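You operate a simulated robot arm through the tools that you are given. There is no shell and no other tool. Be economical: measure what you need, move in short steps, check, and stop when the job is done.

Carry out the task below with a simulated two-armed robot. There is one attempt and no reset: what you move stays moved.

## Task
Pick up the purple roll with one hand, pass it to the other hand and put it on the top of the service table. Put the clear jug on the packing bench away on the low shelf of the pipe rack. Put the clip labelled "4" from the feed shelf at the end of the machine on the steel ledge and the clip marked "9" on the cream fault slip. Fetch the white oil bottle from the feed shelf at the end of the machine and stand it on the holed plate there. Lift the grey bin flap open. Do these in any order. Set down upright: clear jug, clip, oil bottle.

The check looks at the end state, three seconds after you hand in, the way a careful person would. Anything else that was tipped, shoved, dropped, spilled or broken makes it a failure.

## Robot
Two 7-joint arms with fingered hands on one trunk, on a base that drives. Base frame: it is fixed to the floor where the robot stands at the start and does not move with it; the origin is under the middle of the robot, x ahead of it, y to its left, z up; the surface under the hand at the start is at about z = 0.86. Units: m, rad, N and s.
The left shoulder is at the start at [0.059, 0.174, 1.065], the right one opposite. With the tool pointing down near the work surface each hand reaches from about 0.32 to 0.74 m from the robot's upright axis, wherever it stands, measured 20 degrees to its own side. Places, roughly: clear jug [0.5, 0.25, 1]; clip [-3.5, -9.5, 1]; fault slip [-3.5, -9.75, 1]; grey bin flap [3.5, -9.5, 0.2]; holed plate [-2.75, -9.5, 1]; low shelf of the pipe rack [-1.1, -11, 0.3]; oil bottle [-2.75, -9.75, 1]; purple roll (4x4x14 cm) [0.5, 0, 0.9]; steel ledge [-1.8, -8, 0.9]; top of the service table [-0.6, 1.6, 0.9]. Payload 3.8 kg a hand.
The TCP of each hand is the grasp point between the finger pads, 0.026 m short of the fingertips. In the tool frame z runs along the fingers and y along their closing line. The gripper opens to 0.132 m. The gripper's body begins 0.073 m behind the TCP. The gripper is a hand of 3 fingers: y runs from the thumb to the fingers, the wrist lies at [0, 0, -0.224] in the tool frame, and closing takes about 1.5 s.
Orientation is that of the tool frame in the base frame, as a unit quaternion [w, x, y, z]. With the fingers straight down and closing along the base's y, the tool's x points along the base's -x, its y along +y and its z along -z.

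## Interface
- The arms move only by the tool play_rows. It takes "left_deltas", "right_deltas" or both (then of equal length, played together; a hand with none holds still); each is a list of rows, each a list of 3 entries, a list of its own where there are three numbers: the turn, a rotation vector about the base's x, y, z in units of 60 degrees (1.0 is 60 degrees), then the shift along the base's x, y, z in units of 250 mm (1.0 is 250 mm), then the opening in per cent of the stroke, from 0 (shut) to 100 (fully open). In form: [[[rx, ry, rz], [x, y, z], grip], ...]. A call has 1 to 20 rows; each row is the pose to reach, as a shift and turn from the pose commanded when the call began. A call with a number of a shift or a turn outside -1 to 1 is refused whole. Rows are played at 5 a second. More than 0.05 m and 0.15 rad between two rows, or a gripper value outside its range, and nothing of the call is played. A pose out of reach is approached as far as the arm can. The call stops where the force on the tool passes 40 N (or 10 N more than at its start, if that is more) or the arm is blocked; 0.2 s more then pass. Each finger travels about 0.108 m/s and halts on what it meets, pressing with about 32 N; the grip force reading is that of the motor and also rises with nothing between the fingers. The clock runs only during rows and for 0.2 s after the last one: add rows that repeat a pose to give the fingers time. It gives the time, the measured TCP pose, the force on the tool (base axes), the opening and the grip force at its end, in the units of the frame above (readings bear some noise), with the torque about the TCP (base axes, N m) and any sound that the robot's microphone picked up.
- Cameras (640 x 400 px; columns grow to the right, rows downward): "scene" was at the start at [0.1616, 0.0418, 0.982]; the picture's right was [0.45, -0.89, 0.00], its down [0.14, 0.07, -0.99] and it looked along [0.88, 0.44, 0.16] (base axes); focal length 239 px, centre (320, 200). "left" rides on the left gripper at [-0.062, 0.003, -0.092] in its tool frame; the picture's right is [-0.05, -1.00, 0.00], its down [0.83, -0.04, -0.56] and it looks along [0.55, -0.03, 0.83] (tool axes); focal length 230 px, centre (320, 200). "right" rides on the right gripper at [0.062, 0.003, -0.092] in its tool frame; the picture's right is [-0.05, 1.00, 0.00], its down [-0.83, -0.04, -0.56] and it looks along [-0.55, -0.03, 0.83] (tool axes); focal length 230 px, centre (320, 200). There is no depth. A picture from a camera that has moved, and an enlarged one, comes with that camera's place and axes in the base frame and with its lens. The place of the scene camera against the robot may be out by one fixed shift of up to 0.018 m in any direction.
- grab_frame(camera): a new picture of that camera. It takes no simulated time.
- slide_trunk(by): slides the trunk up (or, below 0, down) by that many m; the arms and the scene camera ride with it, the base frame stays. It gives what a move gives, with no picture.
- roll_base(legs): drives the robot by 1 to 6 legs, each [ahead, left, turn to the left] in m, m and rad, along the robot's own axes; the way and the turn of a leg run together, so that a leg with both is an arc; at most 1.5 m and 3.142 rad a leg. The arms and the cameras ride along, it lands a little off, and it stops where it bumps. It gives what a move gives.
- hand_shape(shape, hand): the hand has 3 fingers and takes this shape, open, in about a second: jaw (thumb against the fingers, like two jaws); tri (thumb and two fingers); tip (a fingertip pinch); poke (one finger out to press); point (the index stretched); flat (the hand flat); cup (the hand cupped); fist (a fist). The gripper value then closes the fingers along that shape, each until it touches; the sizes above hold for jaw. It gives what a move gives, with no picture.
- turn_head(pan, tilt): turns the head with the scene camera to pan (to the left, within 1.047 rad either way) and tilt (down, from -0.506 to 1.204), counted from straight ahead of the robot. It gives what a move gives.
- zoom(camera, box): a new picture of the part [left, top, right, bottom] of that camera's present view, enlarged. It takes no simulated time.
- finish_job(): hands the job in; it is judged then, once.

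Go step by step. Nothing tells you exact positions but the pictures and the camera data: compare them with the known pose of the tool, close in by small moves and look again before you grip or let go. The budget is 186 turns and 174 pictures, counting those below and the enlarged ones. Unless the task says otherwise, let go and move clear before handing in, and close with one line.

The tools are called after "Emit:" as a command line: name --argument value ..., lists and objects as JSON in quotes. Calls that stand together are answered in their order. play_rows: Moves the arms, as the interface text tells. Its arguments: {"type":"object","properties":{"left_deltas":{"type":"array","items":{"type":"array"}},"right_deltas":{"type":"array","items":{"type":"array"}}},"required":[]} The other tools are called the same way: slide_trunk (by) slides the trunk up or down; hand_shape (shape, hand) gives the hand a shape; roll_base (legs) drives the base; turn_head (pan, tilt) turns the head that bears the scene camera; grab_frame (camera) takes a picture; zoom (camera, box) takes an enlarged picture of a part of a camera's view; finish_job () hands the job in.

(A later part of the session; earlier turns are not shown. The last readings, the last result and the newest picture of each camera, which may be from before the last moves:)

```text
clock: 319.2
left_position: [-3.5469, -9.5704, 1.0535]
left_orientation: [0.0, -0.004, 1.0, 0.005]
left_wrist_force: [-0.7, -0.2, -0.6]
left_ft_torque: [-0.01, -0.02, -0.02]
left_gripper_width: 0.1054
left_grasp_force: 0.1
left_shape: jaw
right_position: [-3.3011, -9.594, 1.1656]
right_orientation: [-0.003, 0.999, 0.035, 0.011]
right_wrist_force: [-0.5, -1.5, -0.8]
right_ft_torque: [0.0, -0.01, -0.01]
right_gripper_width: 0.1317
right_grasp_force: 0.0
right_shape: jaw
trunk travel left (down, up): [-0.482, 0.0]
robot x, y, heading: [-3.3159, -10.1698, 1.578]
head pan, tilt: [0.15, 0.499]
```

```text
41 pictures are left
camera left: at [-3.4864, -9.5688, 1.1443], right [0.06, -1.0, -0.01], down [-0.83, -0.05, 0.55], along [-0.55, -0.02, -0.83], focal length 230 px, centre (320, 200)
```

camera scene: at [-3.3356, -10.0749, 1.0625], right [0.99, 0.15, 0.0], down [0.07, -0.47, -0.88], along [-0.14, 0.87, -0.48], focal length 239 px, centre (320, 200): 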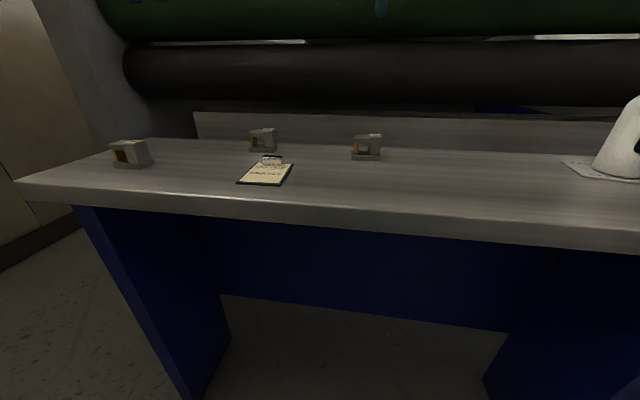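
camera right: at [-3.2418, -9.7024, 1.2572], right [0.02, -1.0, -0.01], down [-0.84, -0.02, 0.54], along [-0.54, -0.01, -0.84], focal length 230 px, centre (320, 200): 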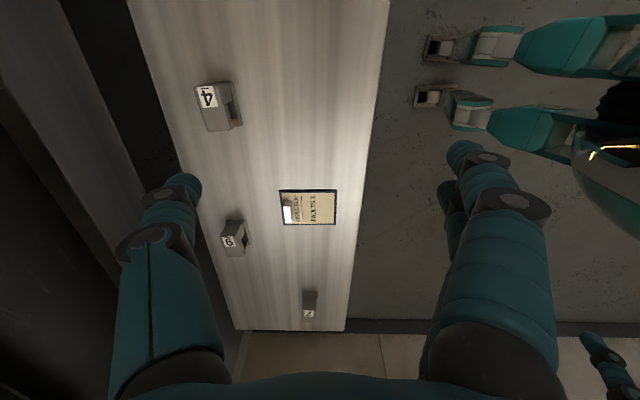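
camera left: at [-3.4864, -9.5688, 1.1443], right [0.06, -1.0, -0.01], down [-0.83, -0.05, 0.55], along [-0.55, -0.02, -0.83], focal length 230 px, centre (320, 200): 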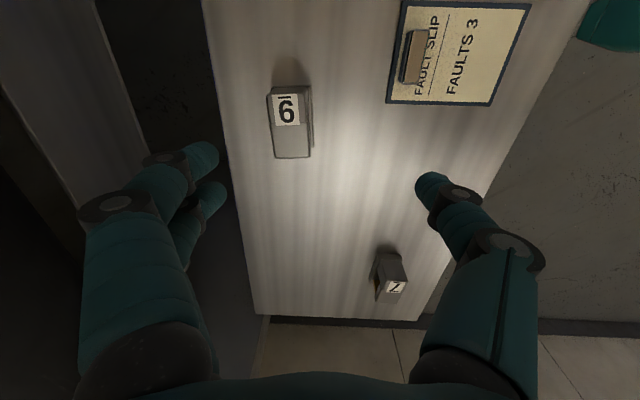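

Clip 9 is centred at about (-3.543,-9.547). Descend and grip.

Emit:
play_rows --left_deltas '[[[0, 0, 0], [0.016, 0.09, -0.1], 80], [[0, 0, 0], [0.016, 0.094, -0.25], 80], [[0, 0, 0], [0.016, 0.094, -0.38], 80], [[0, 0, 0], [0.016, 0.094, -0.465], 80], [[0, 0, 0], [0.016, 0.094, -0.465], 80], [[0, 0, 0], [0.016, 0.094, -0.465], 40], [[0, 0, 0], [0.016, 0.094, -0.465], 0], [[0, 0, 0], [0.016, 0.094, -0.465], 0], [[0, 0, 0], [0.016, 0.094, -0.465], 0], [[0, 0, 0], [0.016, 0.094, -0.465], 0], [[0, 0, 0], [0.016, 0.094, -0.465], 0]]'

Emit:
grab_frame --camera "left"

```text
clock: 321.6
left_position: [-3.5431, -9.5485, 0.9367]
left_orientation: [0.001, -0.002, 1.0, 0.005]
left_wrist_force: [-0.1, 1.7, 3.7]
left_ft_torque: [-0.04, 0.04, 0.0]
left_gripper_width: 0.0235
left_grasp_force: 32.6
left_shape: jaw
right_position: [-3.3013, -9.5934, 1.1651]
right_orientation: [-0.003, 0.999, 0.035, 0.01]
right_wrist_force: [0.3, -0.7, -0.4]
right_ft_torque: [-0.01, 0.02, -0.02]
right_gripper_width: 0.1319
right_grasp_force: 0.0
right_shape: jaw
trunk travel left (down, up): [-0.482, 0.0]
robot x, y, heading: [-3.3127, -10.1669, 1.571]
head pan, tilt: [0.15, 0.499]
```

```text
40 pictures are left
camera left: at [-3.4828, -9.547, 1.0284], right [0.06, -1.0, -0.01], down [-0.83, -0.06, 0.55], along [-0.55, -0.02, -0.83], focal length 230 px, centre (320, 200)
```

left: 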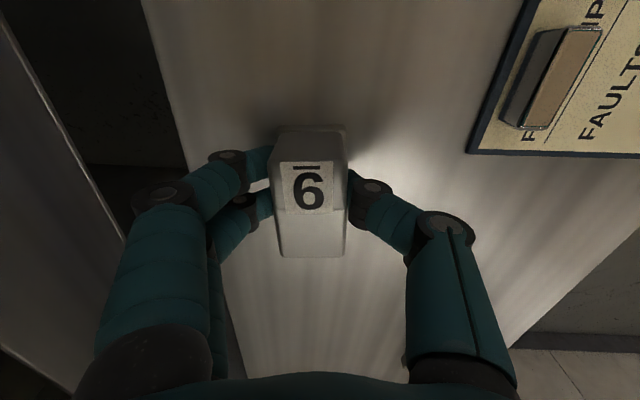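

Gripped clip 9. Lift, carry to the slip and hover.

Emit:
play_rows --left_deltas '[[[0, 0, 0], [0, 0, 0.08], 0], [[0, 0, 0], [0, 0, 0.2], 0], [[0, 0, 0], [0, 0, 0.3], 0], [[0, 0, 0], [0.06, -0.14, 0.3], 0], [[0, 0, 0], [0.12, -0.3, 0.3], 0], [[0, 0, 0], [0.18, -0.46, 0.3], 0], [[0, 0, 0], [0.244, -0.626, 0.3], 0], [[0, 0, 0], [0.244, -0.626, 0.22], 0], [[0, 0, 0], [0.244, -0.626, 0.14], 0], [[0, 0, 0], [0.244, -0.626, 0.14], 0]]'

Emit:
grab_frame --camera "left"

Emit:
zoom --camera "scene" --box '[180, 80, 380, 240]'

```text
clock: 323.8
left_position: [-3.4817, -9.705, 0.9708]
left_orientation: [0.001, -0.004, 1.0, 0.005]
left_wrist_force: [-0.3, -0.9, -2.1]
left_ft_torque: [-0.05, -0.01, 0.01]
left_gripper_width: 0.0231
left_grasp_force: 32.0
left_shape: jaw
right_position: [-3.3013, -9.5931, 1.1647]
right_orientation: [-0.003, 0.999, 0.036, 0.01]
right_wrist_force: [1.0, 0.4, -0.1]
right_ft_torque: [0.01, 0.02, 0.0]
right_gripper_width: 0.1318
right_grasp_force: 0.0
right_shape: jaw
trunk travel left (down, up): [-0.482, 0.0]
robot x, y, heading: [-3.3108, -10.1662, 1.572]
head pan, tilt: [0.15, 0.499]
```

```text
39 pictures are left
camera left: at [-3.4201, -9.7033, 1.0627], right [0.06, -1.0, -0.01], down [-0.83, -0.05, 0.55], along [-0.55, -0.02, -0.83], focal length 230 px, centre (320, 200)
```

left: 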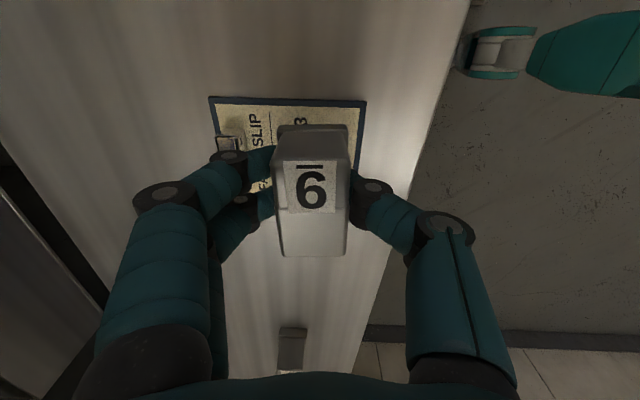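

```text
2.50 times, centred on (280, 160) of scene
camera zoom: at [-3.3358, -9.9659, 1.0625], right [0.99, 0.15, 0.0], down [0.07, -0.47, -0.88], along [-0.13, 0.87, -0.48], focal length 597 px, centre (420, 300)
```

zoom: 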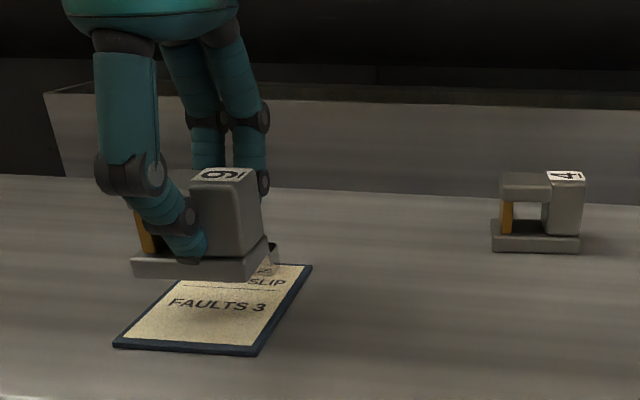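

Clip is over the slip: slip spans x -3.449…-3.516, y -9.633…-9.733, clip centre ≈(-3.476,-9.70). Small correction and lower.

Emit:
play_rows --left_deltas '[[[0, 0, 0], [-0.024, 0.02, -0.04], 0], [[0, 0, 0], [-0.024, 0.02, -0.08], 0], [[0, 0, 0], [-0.024, 0.02, -0.11], 0], [[0, 0, 0], [-0.024, 0.02, -0.125], 0], [[0, 0, 0], [-0.024, 0.02, -0.125], 0]]'

```text
clock: 325.0
left_position: [-3.4876, -9.6993, 0.9405]
left_orientation: [0.001, -0.003, 1.0, 0.006]
left_wrist_force: [-0.7, 0.2, 1.9]
left_ft_torque: [-0.09, 0.03, -0.01]
left_gripper_width: 0.0227
left_grasp_force: 32.1
left_shape: jaw
right_position: [-3.3007, -9.5937, 1.1654]
right_orientation: [-0.002, 0.999, 0.035, 0.011]
right_wrist_force: [-0.4, 0.5, 0.1]
right_ft_torque: [-0.03, -0.03, 0.02]
right_gripper_width: 0.1318
right_grasp_force: 0.0
right_shape: jaw
trunk travel left (down, up): [-0.482, 0.0]
robot x, y, heading: [-3.3123, -10.169, 1.574]
head pan, tilt: [0.15, 0.499]
```

Contact felt. Open a little and rise.

Emit:
play_rows --left_deltas '[[[0, 0, 0], [0, 0, 0], 25], [[0, 0, 0], [0, 0, 0], 38], [[0, 0, 0], [0, 0, 0], 38], [[0, 0, 0], [0, 0, 0], 38], [[0, 0, 0], [0, 0, 0.08], 38], [[0, 0, 0], [0, 0, 0.2], 38], [[0, 0, 0], [0, 0, 0.36], 38], [[0, 0, 0], [0, 0, 0.5], 60], [[0, 0, 0], [0, -0.15, 0.6], 60], [[0, 0, 0], [-0.1, -0.28, 0.7], 60]]'

Emit:
zoom --camera "scene" --box '[180, 80, 380, 240]'

Emit:
grab_frame --camera "right"

```text
clock: 327.2
left_position: [-3.5125, -9.7702, 1.1177]
left_orientation: [0.001, -0.003, 1.0, 0.005]
left_wrist_force: [0.2, 0.0, -0.6]
left_ft_torque: [-0.01, 0.01, 0.02]
left_gripper_width: 0.0788
left_grasp_force: 0.1
left_shape: jaw
right_position: [-3.3009, -9.5934, 1.1661]
right_orientation: [-0.004, 0.999, 0.035, 0.011]
right_wrist_force: [0.7, -0.4, 0.3]
right_ft_torque: [-0.01, -0.01, 0.02]
right_gripper_width: 0.1319
right_grasp_force: 0.1
right_shape: jaw
trunk travel left (down, up): [-0.482, 0.0]
robot x, y, heading: [-3.3136, -10.1688, 1.571]
head pan, tilt: [0.15, 0.499]
```

```text
2.50 times, centred on (280, 160) of scene
camera zoom: at [-3.3366, -9.9667, 1.0627], right [0.99, 0.15, 0.0], down [0.07, -0.47, -0.88], along [-0.13, 0.87, -0.48], focal length 597 px, centre (420, 300)
```

zoom: 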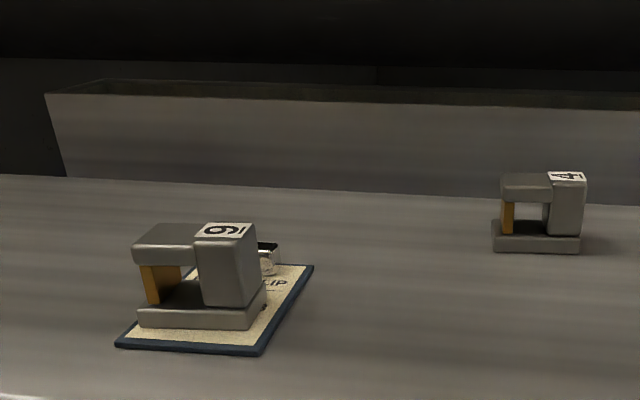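

```text
36 pictures are left
camera right: at [-3.2426, -9.5946, 1.2583], right [0.02, -1.0, -0.01], down [-0.84, -0.02, 0.54], along [-0.54, 0.0, -0.84], focal length 230 px, centre (320, 200)
```

right: 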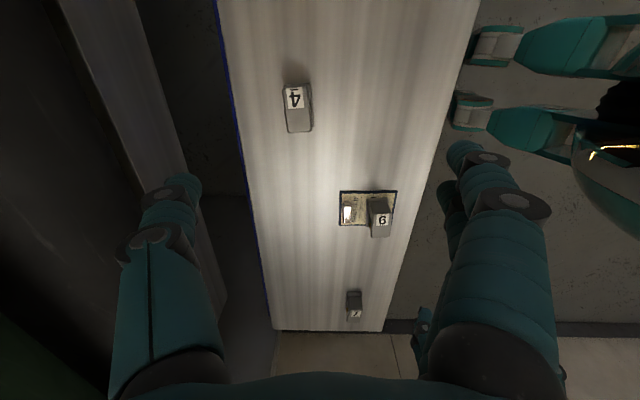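

Clip 9 stands on the slip. Now clip 4 at (-3.302,-9.563) with the right hand: descend and grip.

Emit:
play_rows --right_deltas '[[[0, 0, 0], [-0.004, 0.1, -0.1], 80], [[0, 0, 0], [-0.004, 0.124, -0.25], 80], [[0, 0, 0], [-0.004, 0.124, -0.4], 80], [[0, 0, 0], [-0.004, 0.124, -0.55], 80], [[0, 0, 0], [-0.004, 0.124, -0.7], 80], [[0, 0, 0], [-0.004, 0.124, -0.82], 80], [[0, 0, 0], [-0.004, 0.124, -0.91], 80], [[0, 0, 0], [-0.004, 0.124, -0.91], 80]]'

Emit:
grab_frame --camera "right"

```text
clock: 329.0
left_position: [-3.5119, -9.7682, 1.119]
left_orientation: [0.0, -0.003, 1.0, 0.005]
left_wrist_force: [-0.7, -0.6, 1.0]
left_ft_torque: [0.01, 0.01, -0.01]
left_gripper_width: 0.0788
left_grasp_force: 0.1
left_shape: jaw
right_position: [-3.3007, -9.5622, 0.9382]
right_orientation: [-0.003, 0.999, 0.035, 0.011]
right_wrist_force: [-0.5, 0.5, -0.6]
right_ft_torque: [-0.01, -0.02, 0.03]
right_gripper_width: 0.1057
right_grasp_force: 0.0
right_shape: jaw
right hand out of reach, approached as far as the arm can: row 1, 2, 3
trunk travel left (down, up): [-0.482, 0.0]
robot x, y, heading: [-3.309, -10.1644, 1.572]
head pan, tilt: [0.15, 0.499]
```

```text
35 pictures are left
camera right: at [-3.2408, -9.563, 1.031], right [0.02, -1.0, -0.01], down [-0.84, -0.02, 0.54], along [-0.54, 0.0, -0.84], focal length 230 px, centre (320, 200)
```

right: 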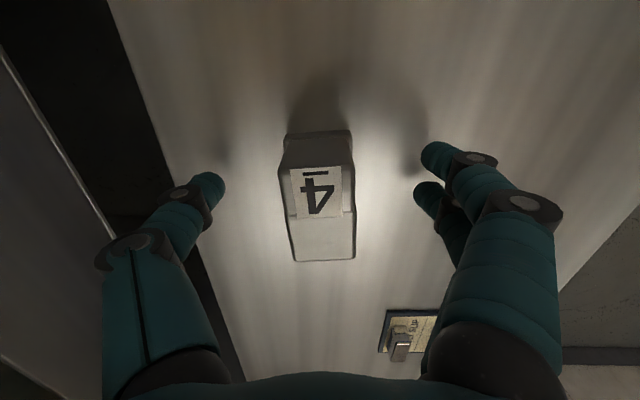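

Centred between the fingers. Close and lift.

Emit:
play_rows --right_deltas '[[[0, 0, 0], [0, 0, 0], 40], [[0, 0, 0], [0, 0, 0], 0], [[0, 0, 0], [0, 0, 0], 0], [[0, 0, 0], [0, 0, 0], 0], [[0, 0, 0], [0, 0, 0], 0], [[0, 0, 0], [0, 0, 0], 0], [[0, 0, 0], [0, 0, 0.06], 0], [[0, 0, 0], [0, 0, 0.16], 0], [[0, 0, 0], [0, 0, 0.3], 0], [[0, 0, 0], [0, -0.05, 0.45], 0], [[0, 0, 0], [0, -0.15, 0.6], 0], [[0, 0, 0], [0, -0.3, 0.7], 0], [[0, 0, 0], [0, -0.45, 0.75], 0]]'

Emit:
grab_frame --camera "right"

```text
clock: 331.8
left_position: [-3.5124, -9.7694, 1.1176]
left_orientation: [0.0, -0.003, 1.0, 0.006]
left_wrist_force: [-0.2, 0.1, 1.3]
left_ft_torque: [-0.04, 0.0, 0.0]
left_gripper_width: 0.0789
left_grasp_force: 0.0
left_shape: jaw
right_position: [-3.2988, -9.6761, 1.1237]
right_orientation: [-0.002, 0.999, 0.034, 0.011]
right_wrist_force: [-0.8, 0.8, -2.3]
right_ft_torque: [-0.01, 0.01, 0.02]
right_gripper_width: 0.0254
right_grasp_force: 32.2
right_shape: jaw
trunk travel left (down, up): [-0.482, 0.0]
robot x, y, heading: [-3.313, -10.1682, 1.573]
head pan, tilt: [0.15, 0.499]
```

```text
34 pictures are left
camera right: at [-3.2402, -9.6761, 1.217], right [0.02, -1.0, 0.0], down [-0.84, -0.02, 0.54], along [-0.54, -0.01, -0.84], focal length 230 px, centre (320, 200)
```

right: 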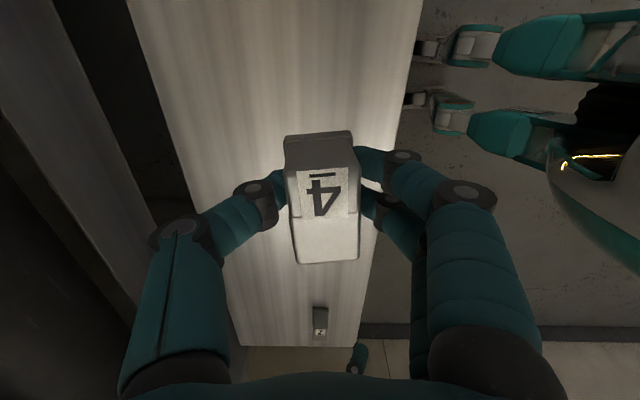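

Clip 4 is in the right hand. Drive out along the aisle, round to the counter's east side by the steel ledge.

Emit:
roll_base --legs '[[-0.25, 0, 0], [0, -1.2, 0], [0, -1.1, 0], [1.2, -0.3, 0], [1.1, 0, 0], [0, 0, 1.2]]'

Emit:
turn_head --pan 0.3 --tilt 0.25

Emit:
grab_frame --camera "scene"

```text
clock: 367.7
left_position: [-1.1937, -8.1023, 1.1182]
left_orientation: [-0.002, -0.574, 0.819, 0.005]
left_wrist_force: [0.2, 0.9, -0.2]
left_ft_torque: [0.01, 0.01, 0.03]
left_gripper_width: 0.079
left_grasp_force: 0.0
left_shape: jaw
right_position: [-1.2086, -7.8709, 1.1256]
right_orientation: [-0.008, 0.801, 0.599, 0.007]
right_wrist_force: [-0.5, 0.0, -1.9]
right_ft_torque: [0.0, 0.0, -0.02]
right_gripper_width: 0.0253
right_grasp_force: 32.4
right_shape: jaw
trunk travel left (down, up): [-0.482, 0.0]
robot x, y, heading: [-0.7507, -8.0557, 2.788]
head pan, tilt: [0.15, 0.499]
```

```text
clock: 368.5
left_position: [-1.1934, -8.1025, 1.1175]
left_orientation: [-0.002, -0.575, 0.818, 0.004]
left_wrist_force: [0.1, 1.0, 0.1]
left_ft_torque: [0.0, -0.01, 0.01]
left_gripper_width: 0.0789
left_grasp_force: 0.0
left_shape: jaw
right_position: [-1.2078, -7.8704, 1.1246]
right_orientation: [-0.007, 0.8, 0.599, 0.007]
right_wrist_force: [0.2, -0.4, -2.6]
right_ft_torque: [0.03, 0.01, -0.01]
right_gripper_width: 0.0252
right_grasp_force: 31.7
right_shape: jaw
trunk travel left (down, up): [-0.482, 0.0]
robot x, y, heading: [-0.7533, -8.0566, 2.791]
head pan, tilt: [0.3, 0.25]
```

```text
33 pictures are left
camera scene: at [-0.9542, -8.008, 1.0855], right [0.05, 1.0, 0.0], down [0.25, -0.01, -0.97], along [-0.97, 0.05, -0.25], focal length 239 px, centre (320, 200)
```

scene: 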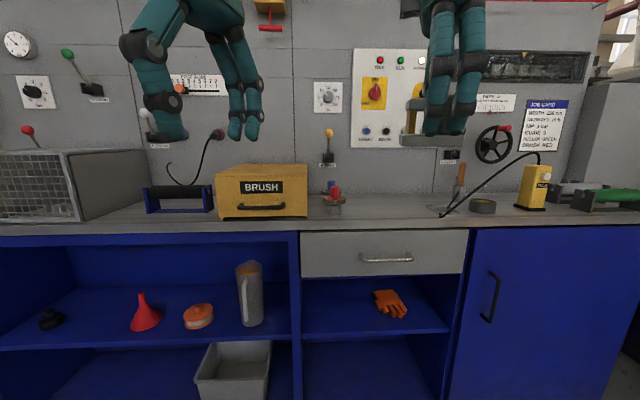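

The steel ledge is the worktop along the machine's side; there's a free stretch around (-1.63,-7.78). I square up and come closer.

Emit:
roll_base --legs '[[0, 0, 0.35], [0.22, -0.1, 0]]'

Emit:
turn_head --pan -0.2 --tilt 0.5

Emit:
grab_frame --camera "scene"

Emit:
grab_frame --camera "right"

```text
clock: 371.4
left_position: [-1.3664, -8.1551, 1.1196]
left_orientation: [0.003, 0.709, -0.705, -0.004]
left_wrist_force: [0.2, 0.2, 0.0]
left_ft_torque: [-0.02, -0.01, 0.0]
left_gripper_width: 0.0787
left_grasp_force: 0.1
left_shape: jaw
right_position: [-1.4606, -7.9435, 1.125]
right_orientation: [-0.009, 0.682, 0.731, 0.006]
right_wrist_force: [-0.3, 0.9, -2.3]
right_ft_torque: [0.0, -0.02, 0.01]
right_gripper_width: 0.0253
right_grasp_force: 32.3
right_shape: jaw
trunk travel left (down, up): [-0.482, 0.0]
robot x, y, heading: [-0.9696, -7.9595, -3.138]
head pan, tilt: [0.3, 0.25]
```

```text
clock: 372.3
left_position: [-1.3657, -8.1559, 1.1168]
left_orientation: [0.003, 0.709, -0.705, -0.004]
left_wrist_force: [-0.1, 0.4, 0.4]
left_ft_torque: [-0.01, -0.02, 0.0]
left_gripper_width: 0.0791
left_grasp_force: 0.0
left_shape: jaw
right_position: [-1.461, -7.9435, 1.1231]
right_orientation: [-0.01, 0.682, 0.731, 0.005]
right_wrist_force: [0.1, 0.4, -3.0]
right_ft_torque: [-0.01, -0.01, -0.01]
right_gripper_width: 0.0249
right_grasp_force: 31.7
right_shape: jaw
trunk travel left (down, up): [-0.482, 0.0]
robot x, y, heading: [-0.9661, -7.9575, -3.14]
head pan, tilt: [-0.201, 0.499]
```

```text
32 pictures are left
camera scene: at [-1.1736, -7.9347, 1.0625], right [0.2, 0.98, 0.0], down [0.47, -0.09, -0.88], along [-0.86, 0.17, -0.48], focal length 239 px, centre (320, 200)
```

scene: 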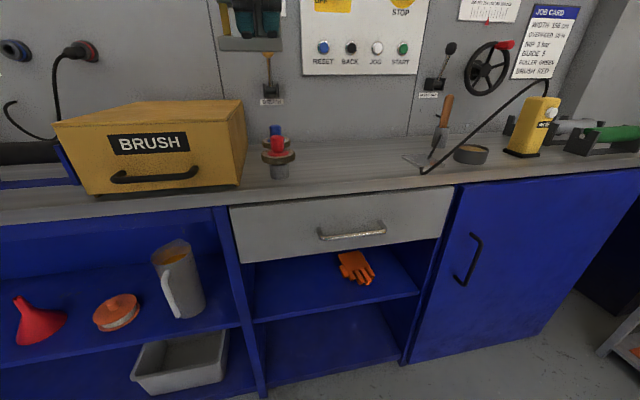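

```text
31 pictures are left
camera right: at [-1.4604, -7.8841, 1.217], right [1.0, 0.02, -0.01], down [0.02, -0.84, 0.54], along [0.0, -0.54, -0.84], focal length 230 px, centre (320, 200)
```

right: 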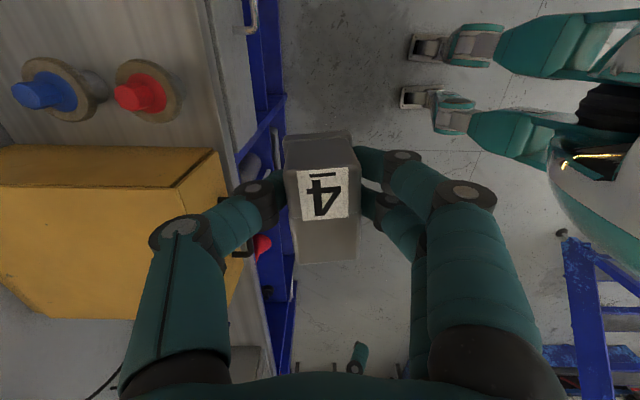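

Combining both views, the ledge top is at z≈0.83 with front edge x≈-1.61; the free stretch is around (-1.74,-7.73). I drive 17 cm forward and bring the clip above it.

Emit:
roll_base --legs '[[0.17, 0, 0]]'

Emit:
play_rows --right_deltas '[[[0, 0, 0], [-0.06, 0.14, 0], 0], [[0, 0, 0], [-0.12, 0.28, 0], 0], [[0, 0, 0], [-0.2, 0.42, 0], 0], [[0, 0, 0], [-0.28, 0.56, 0], 0], [[0, 0, 0], [-0.36, 0.7, 0], 0], [[0, 0, 0], [-0.436, 0.83, -0.05], 0], [[0, 0, 0], [-0.436, 0.854, -0.2], 0], [[0, 0, 0], [-0.436, 0.854, -0.35], 0], [[0, 0, 0], [-0.436, 0.854, -0.5], 0], [[0, 0, 0], [-0.436, 0.854, -0.6], 0], [[0, 0, 0], [-0.436, 0.854, -0.6], 0]]'

Emit:
grab_frame --camera "scene"

Emit:
grab_frame --camera "right"

```text
clock: 373.7
left_position: [-1.5327, -8.1546, 1.1182]
left_orientation: [0.004, 0.709, -0.706, -0.003]
left_wrist_force: [-0.3, -0.7, 0.0]
left_ft_torque: [0.0, -0.01, -0.03]
left_gripper_width: 0.0787
left_grasp_force: 0.1
left_shape: jaw
right_position: [-1.6265, -7.9419, 1.1237]
right_orientation: [-0.009, 0.683, 0.73, 0.005]
right_wrist_force: [0.0, -0.2, -2.0]
right_ft_torque: [0.06, -0.03, 0.0]
right_gripper_width: 0.025
right_grasp_force: 31.8
right_shape: jaw
trunk travel left (down, up): [-0.482, 0.0]
robot x, y, heading: [-1.135, -7.9567, -3.139]
head pan, tilt: [-0.201, 0.499]
```

```text
clock: 376.1
left_position: [-1.533, -8.1551, 1.1179]
left_orientation: [0.004, 0.708, -0.706, -0.004]
left_wrist_force: [0.0, -0.2, 0.0]
left_ft_torque: [0.01, 0.0, -0.02]
left_gripper_width: 0.0789
left_grasp_force: 0.2
left_shape: jaw
right_position: [-1.7356, -7.7281, 0.9745]
right_orientation: [-0.009, 0.683, 0.73, 0.006]
right_wrist_force: [-0.9, -0.6, -1.5]
right_ft_torque: [0.0, 0.01, 0.02]
right_gripper_width: 0.0252
right_grasp_force: 31.9
right_shape: jaw
trunk travel left (down, up): [-0.482, 0.0]
robot x, y, heading: [-1.1288, -7.9513, -3.14]
head pan, tilt: [-0.201, 0.499]
```

```text
30 pictures are left
camera scene: at [-1.3398, -7.9344, 1.0625], right [0.2, 0.98, 0.0], down [0.47, -0.1, -0.88], along [-0.86, 0.17, -0.48], focal length 239 px, centre (320, 200)
```

scene: 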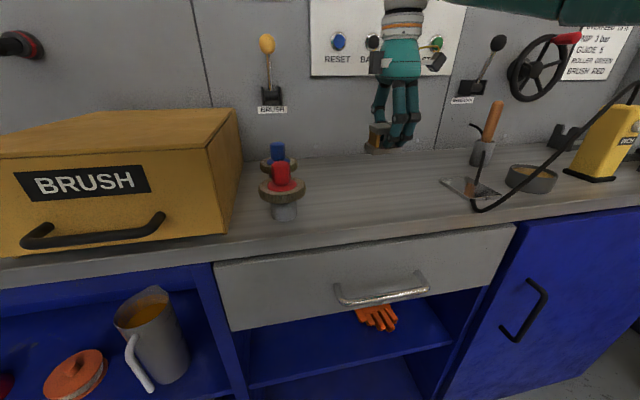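

```text
29 pictures are left
camera right: at [-1.7361, -7.6701, 1.0673], right [1.0, 0.02, -0.01], down [0.02, -0.84, 0.54], along [0.0, -0.54, -0.84], focal length 230 px, centre (320, 200)
```

right: 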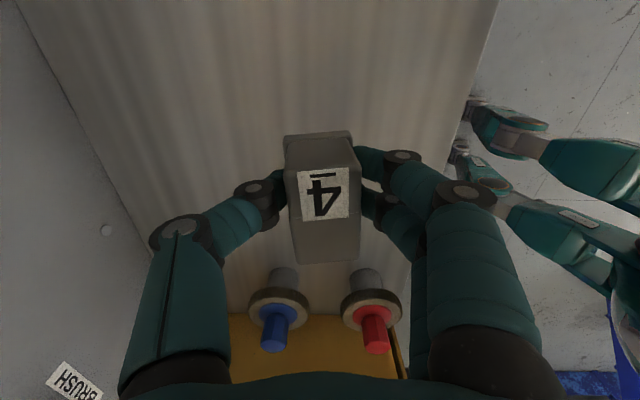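

Emit:
play_rows --right_deltas '[[[0, 0, 0], [0, 0, -0.12], 0], [[0, 0, 0], [0, 0, -0.24], 0], [[0, 0, 0], [0, 0, -0.32], 0], [[0, 0, 0], [0, 0, -0.36], 0], [[0, 0, 0], [0, 0, -0.38], 0], [[0, 0, 0], [0, 0, -0.38], 0]]'

Emit:
zoom --camera "scene" --box '[320, 60, 480, 240]'

```text
clock: 377.3
left_position: [-1.5297, -8.1556, 1.1197]
left_orientation: [0.004, 0.708, -0.706, -0.006]
left_wrist_force: [-0.1, -0.6, 0.2]
left_ft_torque: [-0.01, -0.03, -0.01]
left_gripper_width: 0.079
left_grasp_force: 0.0
left_shape: jaw
right_position: [-1.736, -7.728, 0.8966]
right_orientation: [-0.015, 0.683, 0.73, -0.001]
right_wrist_force: [10.8, 3.6, 31.2]
right_ft_torque: [-0.03, -1.06, 0.15]
right_gripper_width: 0.0281
right_grasp_force: 32.5
right_shape: jaw
trunk travel left (down, up): [-0.482, 0.0]
robot x, y, heading: [-1.1341, -7.9622, 3.141]
head pan, tilt: [-0.201, 0.499]
stopped in row 5 (right hand): the force on the tool passed its limit at 44 N (the readings are from after the stop); the commanded pose is now the measured one
```

```text
2.22 times, centred on (400, 150) of scene
camera zoom: at [-1.3371, -7.9346, 1.0634], right [0.2, 0.98, 0.0], down [0.47, -0.1, -0.88], along [-0.86, 0.18, -0.48], focal length 531 px, centre (142, 311)
```

zoom: 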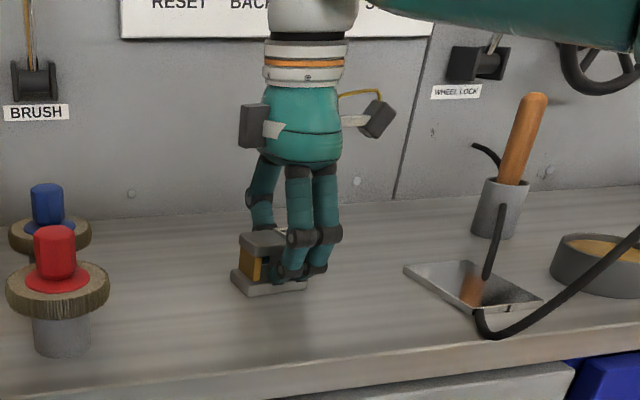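

Ledge reached (z≈0.858) with a firm press. I relieve 4 mm, then open and rise.

Emit:
play_rows --right_deltas '[[[0, 0, 0], [0, 0, 0.014], 0], [[0, 0, 0], [0, 0, 0.016], 0], [[0, 0, 0], [0, 0, 0.016], 20], [[0, 0, 0], [0, 0, 0.016], 40], [[0, 0, 0], [0, 0, 0.016], 60], [[0, 0, 0], [0, 0, 0.016], 60], [[0, 0, 0], [0, 0, 0.016], 60], [[0, 0, 0], [0, 0, 0.1], 60], [[0, 0, 0], [0, 0, 0.25], 60], [[0, 0, 0], [0, 0, 0.4], 60], [[0, 0, 0], [0, 0, 0.6], 60], [[0, 0, 0], [0.15, 0, 0.75], 60], [[0, 0, 0], [0.3, 0, 0.85], 60]]'

Emit:
zoom --camera "scene" --box '[320, 60, 480, 240]'

```text
refused: row 12 steps farther than a row can; nothing moved
```

```text
2.22 times, centred on (400, 150) of scene
camera zoom: at [-1.3371, -7.9346, 1.0634], right [0.2, 0.98, 0.0], down [0.47, -0.1, -0.88], along [-0.86, 0.18, -0.48], focal length 531 px, centre (142, 311)
```

zoom: 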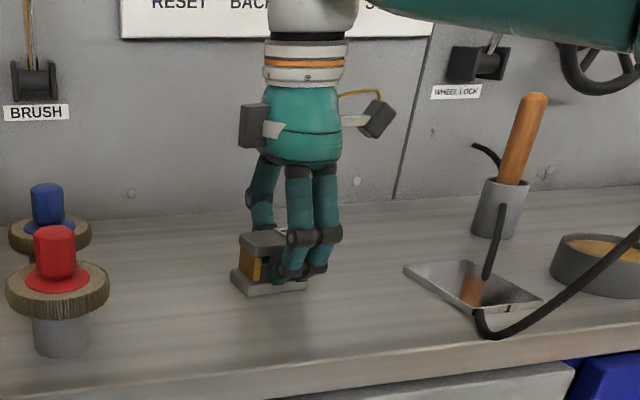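

Emit:
play_rows --right_deltas '[[[0, 0, 0], [0, 0, 0.014], 0], [[0, 0, 0], [0, 0, 0.016], 0], [[0, 0, 0], [0, 0, 0.016], 20], [[0, 0, 0], [0, 0, 0.016], 40], [[0, 0, 0], [0, 0, 0.016], 60], [[0, 0, 0], [0, 0, 0.016], 60], [[0, 0, 0], [0, 0, 0.016], 60], [[0, 0, 0], [0, 0, 0.1], 60], [[0, 0, 0], [0, 0, 0.25], 60], [[0, 0, 0], [0, 0, 0.4], 60], [[0, 0, 0], [0, 0, 0.55], 60], [[0, 0, 0], [0.1, 0, 0.68], 60], [[0, 0, 0], [0.2, 0, 0.8], 60]]'

Emit:
zoom --camera "scene" --box '[320, 60, 480, 240]'

```text
clock: 380.1
left_position: [-1.5313, -8.1543, 1.1186]
left_orientation: [0.003, 0.708, -0.706, -0.006]
left_wrist_force: [0.6, -0.2, -0.2]
left_ft_torque: [0.0, 0.01, -0.01]
left_gripper_width: 0.0787
left_grasp_force: 0.1
left_shape: jaw
right_position: [-1.6864, -7.7299, 1.0873]
right_orientation: [-0.014, 0.683, 0.73, 0.001]
right_wrist_force: [-0.6, -1.0, 0.5]
right_ft_torque: [0.02, 0.02, 0.0]
right_gripper_width: 0.0788
right_grasp_force: 0.0
right_shape: jaw
trunk travel left (down, up): [-0.482, 0.0]
robot x, y, heading: [-1.1312, -7.9557, -3.139]
head pan, tilt: [-0.201, 0.499]
```

```text
2.22 times, centred on (400, 150) of scene
camera zoom: at [-1.3389, -7.9342, 1.0627], right [0.2, 0.98, 0.0], down [0.47, -0.1, -0.88], along [-0.86, 0.17, -0.48], focal length 531 px, centre (142, 311)
```

zoom: 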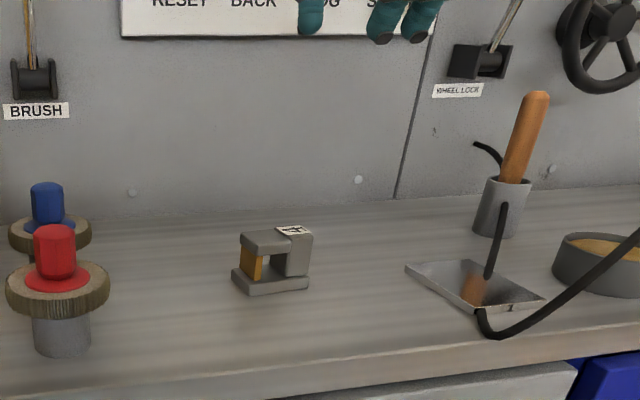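

Clip 4 stands on the ledge. Last: the grey bin flap near (3.5,-9.5). I back away and turn to face +x.

Emit:
roll_base --legs '[[-1.3, 0, 0], [-1.0, 0, 0], [0, 0, 1.57], [0, 0, 1.2]]'

Emit:
turn_head --pan 0.0 --tilt 0.25

Emit:
grab_frame --camera "scene"

```text
clock: 398.4
left_position: [1.6446, -7.9052, 1.1182]
left_orientation: [0.004, 0.822, 0.57, 0.003]
left_wrist_force: [0.9, -0.1, -0.7]
left_ft_torque: [0.01, 0.0, 0.02]
left_gripper_width: 0.0788
left_grasp_force: 0.2
left_shape: jaw
right_position: [1.6394, -8.3579, 1.0874]
right_orientation: [-0.005, -0.595, 0.803, -0.012]
right_wrist_force: [0.0, 0.1, 0.7]
right_ft_torque: [0.0, 0.03, 0.05]
right_gripper_width: 0.0785
right_grasp_force: 0.1
right_shape: jaw
trunk travel left (down, up): [-0.482, 0.0]
robot x, y, heading: [1.2017, -7.9505, -0.362]
head pan, tilt: [-0.201, 0.499]
```

```text
clock: 399.2
left_position: [1.6448, -7.9055, 1.1184]
left_orientation: [0.005, 0.823, 0.569, 0.002]
left_wrist_force: [0.6, -1.6, -0.9]
left_ft_torque: [0.0, 0.01, -0.02]
left_gripper_width: 0.0785
left_grasp_force: 0.1
left_shape: jaw
right_position: [1.6395, -8.3591, 1.087]
right_orientation: [-0.005, -0.596, 0.803, -0.012]
right_wrist_force: [0.7, 0.4, 0.2]
right_ft_torque: [0.0, -0.02, 0.02]
right_gripper_width: 0.0788
right_grasp_force: 0.0
right_shape: jaw
trunk travel left (down, up): [-0.482, 0.0]
robot x, y, heading: [1.204, -7.951, -0.364]
head pan, tilt: [0.0, 0.25]
```

```text
25 pictures are left
camera scene: at [1.3812, -8.0181, 1.0855], right [-0.35, -0.94, 0.0], down [-0.23, 0.09, -0.97], along [0.91, -0.34, -0.25], focal length 239 px, centre (320, 200)
```

scene: 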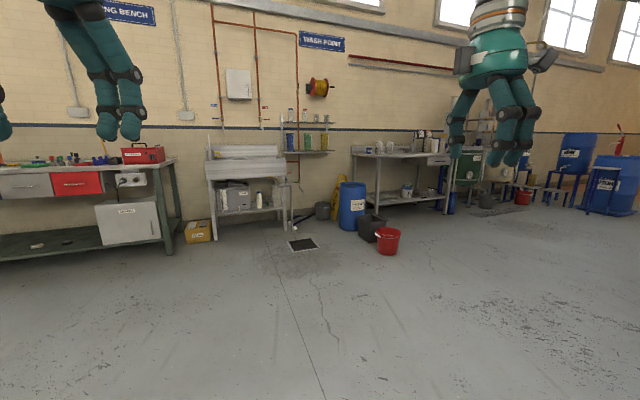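

Emit:
zoom --camera "scene" --box '[320, 180, 440, 270]'

```text
4.44 times, centred on (380, 225) of scene
camera zoom: at [1.3812, -8.0181, 1.0855], right [-0.35, -0.94, 0.0], down [-0.23, 0.09, -0.97], along [0.91, -0.34, -0.25], focal length 1062 px, centre (53, 89)
```

zoom: 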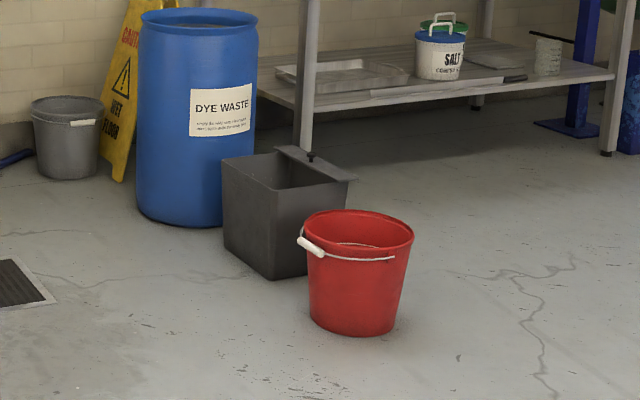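

The grey bin is beside the red bucket and the dye-waste barrel, near (3.5,-9.5). I drive closer and look down at it.

Emit:
roll_base --legs '[[0, 0, -0.08], [1.2, 0, 0], [0.4, 0, -0.5]]'

Emit:
turn_head --pan 0.0 --tilt 0.7

Emit:
grab_frame --camera "scene"

```text
clock: 407.9
left_position: [2.9967, -8.9373, 1.1178]
left_orientation: [0.005, 0.95, 0.311, 0.001]
left_wrist_force: [0.7, 0.4, -0.7]
left_ft_torque: [0.0, 0.05, 0.01]
left_gripper_width: 0.079
left_grasp_force: 0.1
left_shape: jaw
right_position: [2.7444, -9.3141, 1.0871]
right_orientation: [-0.008, -0.342, 0.939, -0.012]
right_wrist_force: [-0.2, -0.3, 0.1]
right_ft_torque: [-0.03, 0.03, 0.04]
right_gripper_width: 0.0786
right_grasp_force: 0.2
right_shape: jaw
trunk travel left (down, up): [-0.482, 0.0]
robot x, y, heading: [2.5994, -8.7303, -0.942]
head pan, tilt: [0.0, 0.25]
```

```text
clock: 408.8
left_position: [2.9963, -8.936, 1.1172]
left_orientation: [0.006, 0.951, 0.311, 0.001]
left_wrist_force: [-0.6, -0.4, 0.2]
left_ft_torque: [0.03, -0.03, 0.03]
left_gripper_width: 0.0787
left_grasp_force: 0.1
left_shape: jaw
right_position: [2.7439, -9.3123, 1.0867]
right_orientation: [-0.008, -0.342, 0.94, -0.011]
right_wrist_force: [0.0, 0.3, -0.3]
right_ft_torque: [-0.02, 0.0, 0.02]
right_gripper_width: 0.0787
right_grasp_force: 0.0
right_shape: jaw
trunk travel left (down, up): [-0.482, 0.0]
robot x, y, heading: [2.5981, -8.7313, -0.937]
head pan, tilt: [0.0, 0.7]
```

```text
23 pictures are left
camera scene: at [2.7058, -8.8841, 1.0449], right [-0.81, -0.59, 0.0], down [-0.38, 0.52, -0.77], along [0.45, -0.62, -0.64], focal length 239 px, centre (320, 200)
```

scene: 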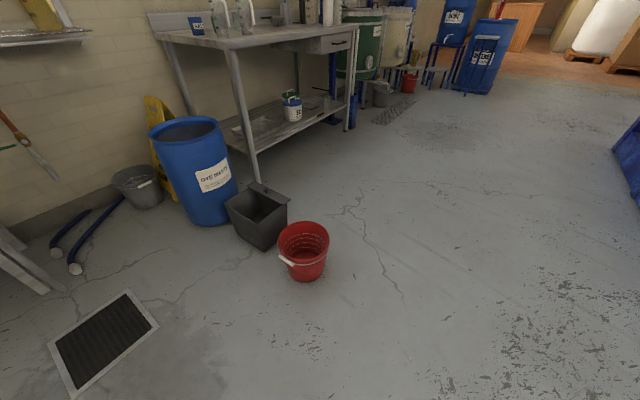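

Emit:
zoom --camera "scene" --box '[200, 160, 350, 290]'

```text
3.08 times, centred on (275, 225) of scene
camera zoom: at [2.7058, -8.8841, 1.0449], right [-0.81, -0.59, 0.0], down [-0.38, 0.52, -0.77], along [0.45, -0.62, -0.64], focal length 735 px, centre (458, 123)
```

zoom: 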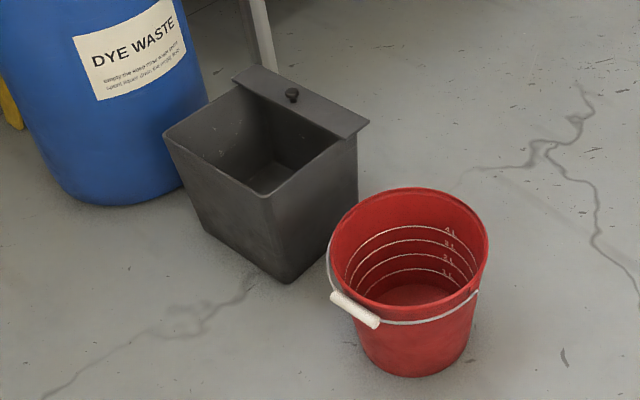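

The bin box spans x 3.40–3.65, y -9.35…-9.54, top z≈0.24, with the flap strip and its black knob along the south side. I move to the north side facing it and look straight down at it.

Emit:
roll_base --legs '[[0.5, 0.585, 0], [0.1, 0, -0.634]]'

Emit:
turn_head --pan 0.0 --tilt 1.0

Emit:
grab_frame --camera "scene"

```text
clock: 416.1
left_position: [3.5913, -9.2883, 1.1174]
left_orientation: [0.005, 1.0, -0.002, 0.0]
left_wrist_force: [-0.7, 0.2, -0.7]
left_ft_torque: [-0.02, 0.02, -0.01]
left_gripper_width: 0.0787
left_grasp_force: 0.0
left_shape: jaw
right_position: [3.1652, -9.4402, 1.0851]
right_orientation: [-0.012, -0.031, 0.999, -0.008]
right_wrist_force: [-0.4, 0.6, 0.5]
right_ft_torque: [0.01, 0.02, 0.0]
right_gripper_width: 0.0787
right_grasp_force: 0.0
right_shape: jaw
trunk travel left (down, up): [-0.482, 0.0]
robot x, y, heading: [3.3969, -8.8859, -1.578]
head pan, tilt: [0.0, 0.7]
```

```text
clock: 416.9
left_position: [3.5913, -9.2882, 1.1176]
left_orientation: [0.005, 1.0, -0.002, -0.001]
left_wrist_force: [0.1, -0.9, 0.3]
left_ft_torque: [-0.03, 0.03, 0.0]
left_gripper_width: 0.0787
left_grasp_force: 0.1
left_shape: jaw
right_position: [3.1658, -9.4402, 1.0867]
right_orientation: [-0.012, -0.03, 0.999, -0.008]
right_wrist_force: [0.2, -0.7, -0.1]
right_ft_torque: [-0.01, 0.01, 0.01]
right_gripper_width: 0.0784
right_grasp_force: 0.0
right_shape: jaw
trunk travel left (down, up): [-0.482, 0.0]
robot x, y, heading: [3.3943, -8.8867, -1.574]
head pan, tilt: [0.0, 1.0]
```

```text
21 pictures are left
camera scene: at [3.386, -9.0617, 1.0214], right [-1.0, 0.01, 0.0], down [0.01, 0.84, -0.54], along [0.0, -0.54, -0.84], focal length 239 px, centre (320, 200)
```

scene: 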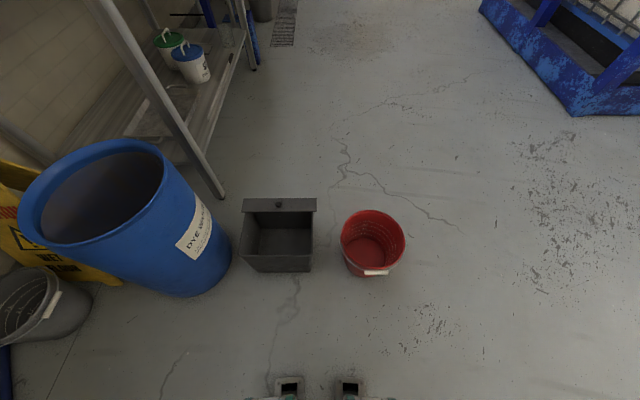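

Emit:
zoom --camera "scene" --box '[225, 180, 335, 280]'

Emit:
zoom --camera "left" --box '[100, 0, 540, 330]'

```text
4.00 times, centred on (280, 230) of scene
camera zoom: at [3.386, -9.0617, 1.0214], right [-1.0, 0.01, 0.0], down [0.01, 0.84, -0.54], along [0.0, -0.54, -0.84], focal length 955 px, centre (480, 80)
```

zoom: 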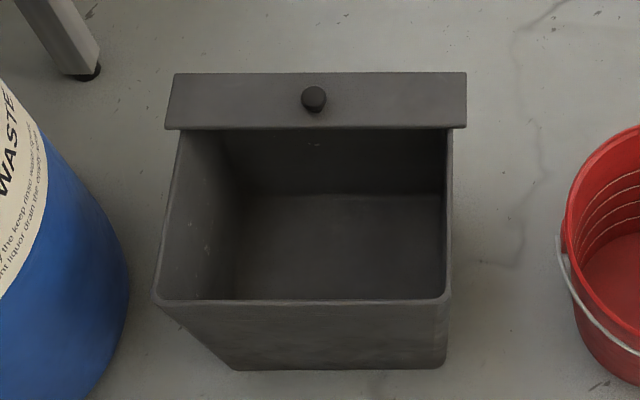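

```text
1.21 times, centred on (320, 165) of left
camera zoom: at [3.5297, -9.2905, 1.2093], right [-0.05, 1.0, -0.01], down [0.83, 0.05, 0.55], along [0.55, 0.02, -0.83], focal length 279 px, centre (320, 242)
```

zoom: 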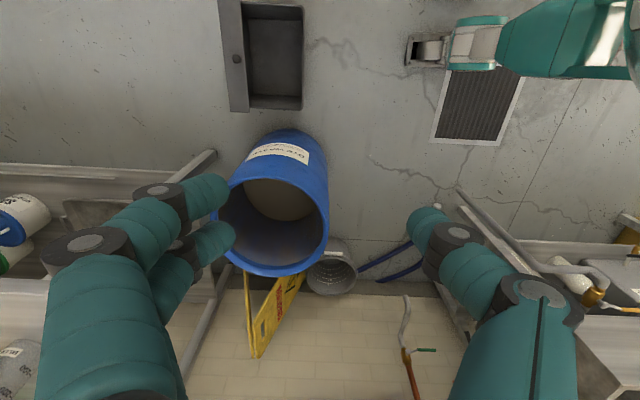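

The flap strip is hinged along the south edge (y≈-9.58); its free edge (y≈-9.51) with the knob lies over the bin. I'll hook it from below with the closed left fingers. First lower the trunk and tilt the left hand.

Emit:
slide_trunk --by -0.4

Emit:
slide_trunk --by -0.06

Emit:
play_rows --left_deltas '[[[-0.1, 0, 0], [-0.04, 0, 0], 30], [[-0.2, 0, 0], [-0.08, -0.06, -0.08], 0], [[-0.3, 0, 0], [-0.14, -0.14, -0.18], 0], [[-0.4, 0, 0], [-0.2, -0.24, -0.3], 0], [[-0.5, 0, 0], [-0.232, -0.36, -0.42], 0], [[-0.583, 0, 0], [-0.232, -0.48, -0.55], 0], [[-0.583, 0, 0], [-0.232, -0.52, -0.7], 0], [[-0.583, 0, 0], [-0.232, -0.52, -0.83], 0], [[-0.583, 0, 0], [-0.232, -0.52, -0.83], 0]]'

Emit:
turn_head --pan 0.25 --tilt 0.55

Emit:
grab_frame --camera "scene"

Emit:
grab_frame --camera "left"

```text
clock: 420.8
left_position: [3.5919, -9.2883, 0.7181]
left_orientation: [0.006, 1.0, -0.002, 0.0]
left_wrist_force: [-0.2, -0.1, 0.3]
left_ft_torque: [-0.02, 0.01, 0.0]
left_gripper_width: 0.0787
left_grasp_force: 0.2
left_shape: jaw
right_position: [3.1661, -9.4399, 0.687]
right_orientation: [-0.011, -0.03, 0.999, -0.008]
right_wrist_force: [0.8, 0.0, 0.3]
right_ft_torque: [-0.03, -0.03, 0.0]
right_gripper_width: 0.0787
right_grasp_force: 0.0
right_shape: jaw
trunk travel left (down, up): [-0.082, 0.4]
robot x, y, heading: [3.3953, -8.8861, -1.582]
head pan, tilt: [0.0, 1.0]
```

```text
clock: 421.8
left_position: [3.5924, -9.2882, 0.6583]
left_orientation: [0.005, 1.0, -0.001, -0.001]
left_wrist_force: [0.6, 0.6, 0.8]
left_ft_torque: [-0.01, -0.04, 0.02]
left_gripper_width: 0.0787
left_grasp_force: 0.0
left_shape: jaw
right_position: [3.1647, -9.4391, 0.6274]
right_orientation: [-0.011, -0.03, 0.999, -0.008]
right_wrist_force: [-0.4, 0.0, -0.4]
right_ft_torque: [0.0, -0.02, -0.01]
right_gripper_width: 0.0787
right_grasp_force: 0.0
right_shape: jaw
trunk travel left (down, up): [-0.022, 0.46]
robot x, y, heading: [3.3954, -8.8849, -1.582]
head pan, tilt: [0.0, 1.0]
```

```text
clock: 423.4
left_position: [3.5107, -9.4517, 0.5544]
left_orientation: [0.388, 0.921, -0.018, -0.018]
left_wrist_force: [0.8, 0.0, 0.2]
left_ft_torque: [0.0, -0.01, -0.02]
left_gripper_width: 0.0
left_grasp_force: 31.9
left_shape: jaw
left hand out of reach, approached as far as the arm can: row 2, 3, 4, 5, 6
right_position: [3.1565, -9.4376, 0.6284]
right_orientation: [-0.008, -0.024, 1.0, -0.011]
right_wrist_force: [-0.3, 0.2, 0.0]
right_ft_torque: [-0.01, -0.02, -0.04]
right_gripper_width: 0.0787
right_grasp_force: 0.0
right_shape: jaw
trunk travel left (down, up): [-0.022, 0.46]
robot x, y, heading: [3.3998, -8.8893, -1.584]
head pan, tilt: [0.0, 1.0]
stopped in row 8 (left hand): the arm was blocked; the commanded pose is now the measured one
```

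```text
clock: 424.3
left_position: [3.5113, -9.4524, 0.5549]
left_orientation: [0.387, 0.922, -0.017, -0.02]
left_wrist_force: [0.5, -1.1, 0.3]
left_ft_torque: [-0.01, 0.02, -0.01]
left_gripper_width: 0.0
left_grasp_force: 32.3
left_shape: jaw
right_position: [3.1582, -9.4397, 0.6274]
right_orientation: [-0.007, -0.026, 1.0, -0.009]
right_wrist_force: [-1.2, -0.3, -0.3]
right_ft_torque: [-0.03, 0.0, 0.01]
right_gripper_width: 0.0787
right_grasp_force: 0.0
right_shape: jaw
trunk travel left (down, up): [-0.022, 0.46]
robot x, y, heading: [3.4009, -8.8908, -1.582]
head pan, tilt: [0.25, 0.55]
```

```text
18 pictures are left
camera scene: at [3.4039, -9.0719, 0.5623], right [-0.97, -0.23, 0.0], down [-0.12, 0.51, -0.85], along [0.2, -0.83, -0.52], focal length 239 px, centre (320, 200)
```

scene: 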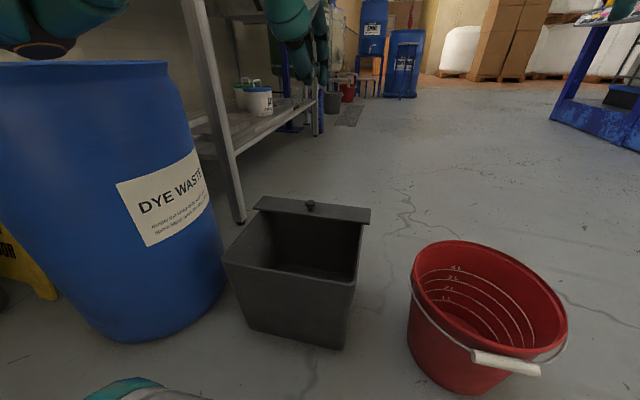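

```text
17 pictures are left
camera left: at [3.4529, -9.3866, 0.6214], right [-0.04, 0.7, -0.71], down [0.86, 0.39, 0.34], along [0.51, -0.6, -0.61], focal length 230 px, centre (320, 200)
```

left: 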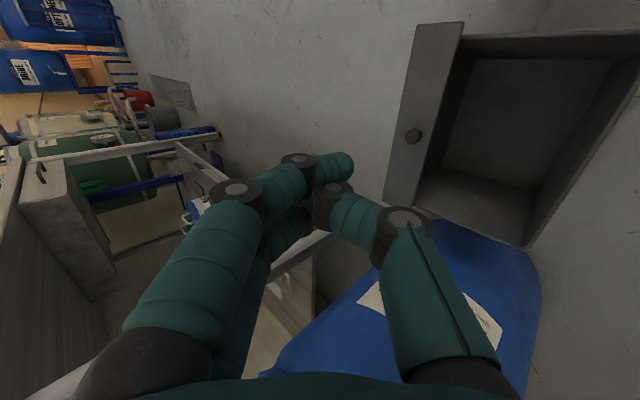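

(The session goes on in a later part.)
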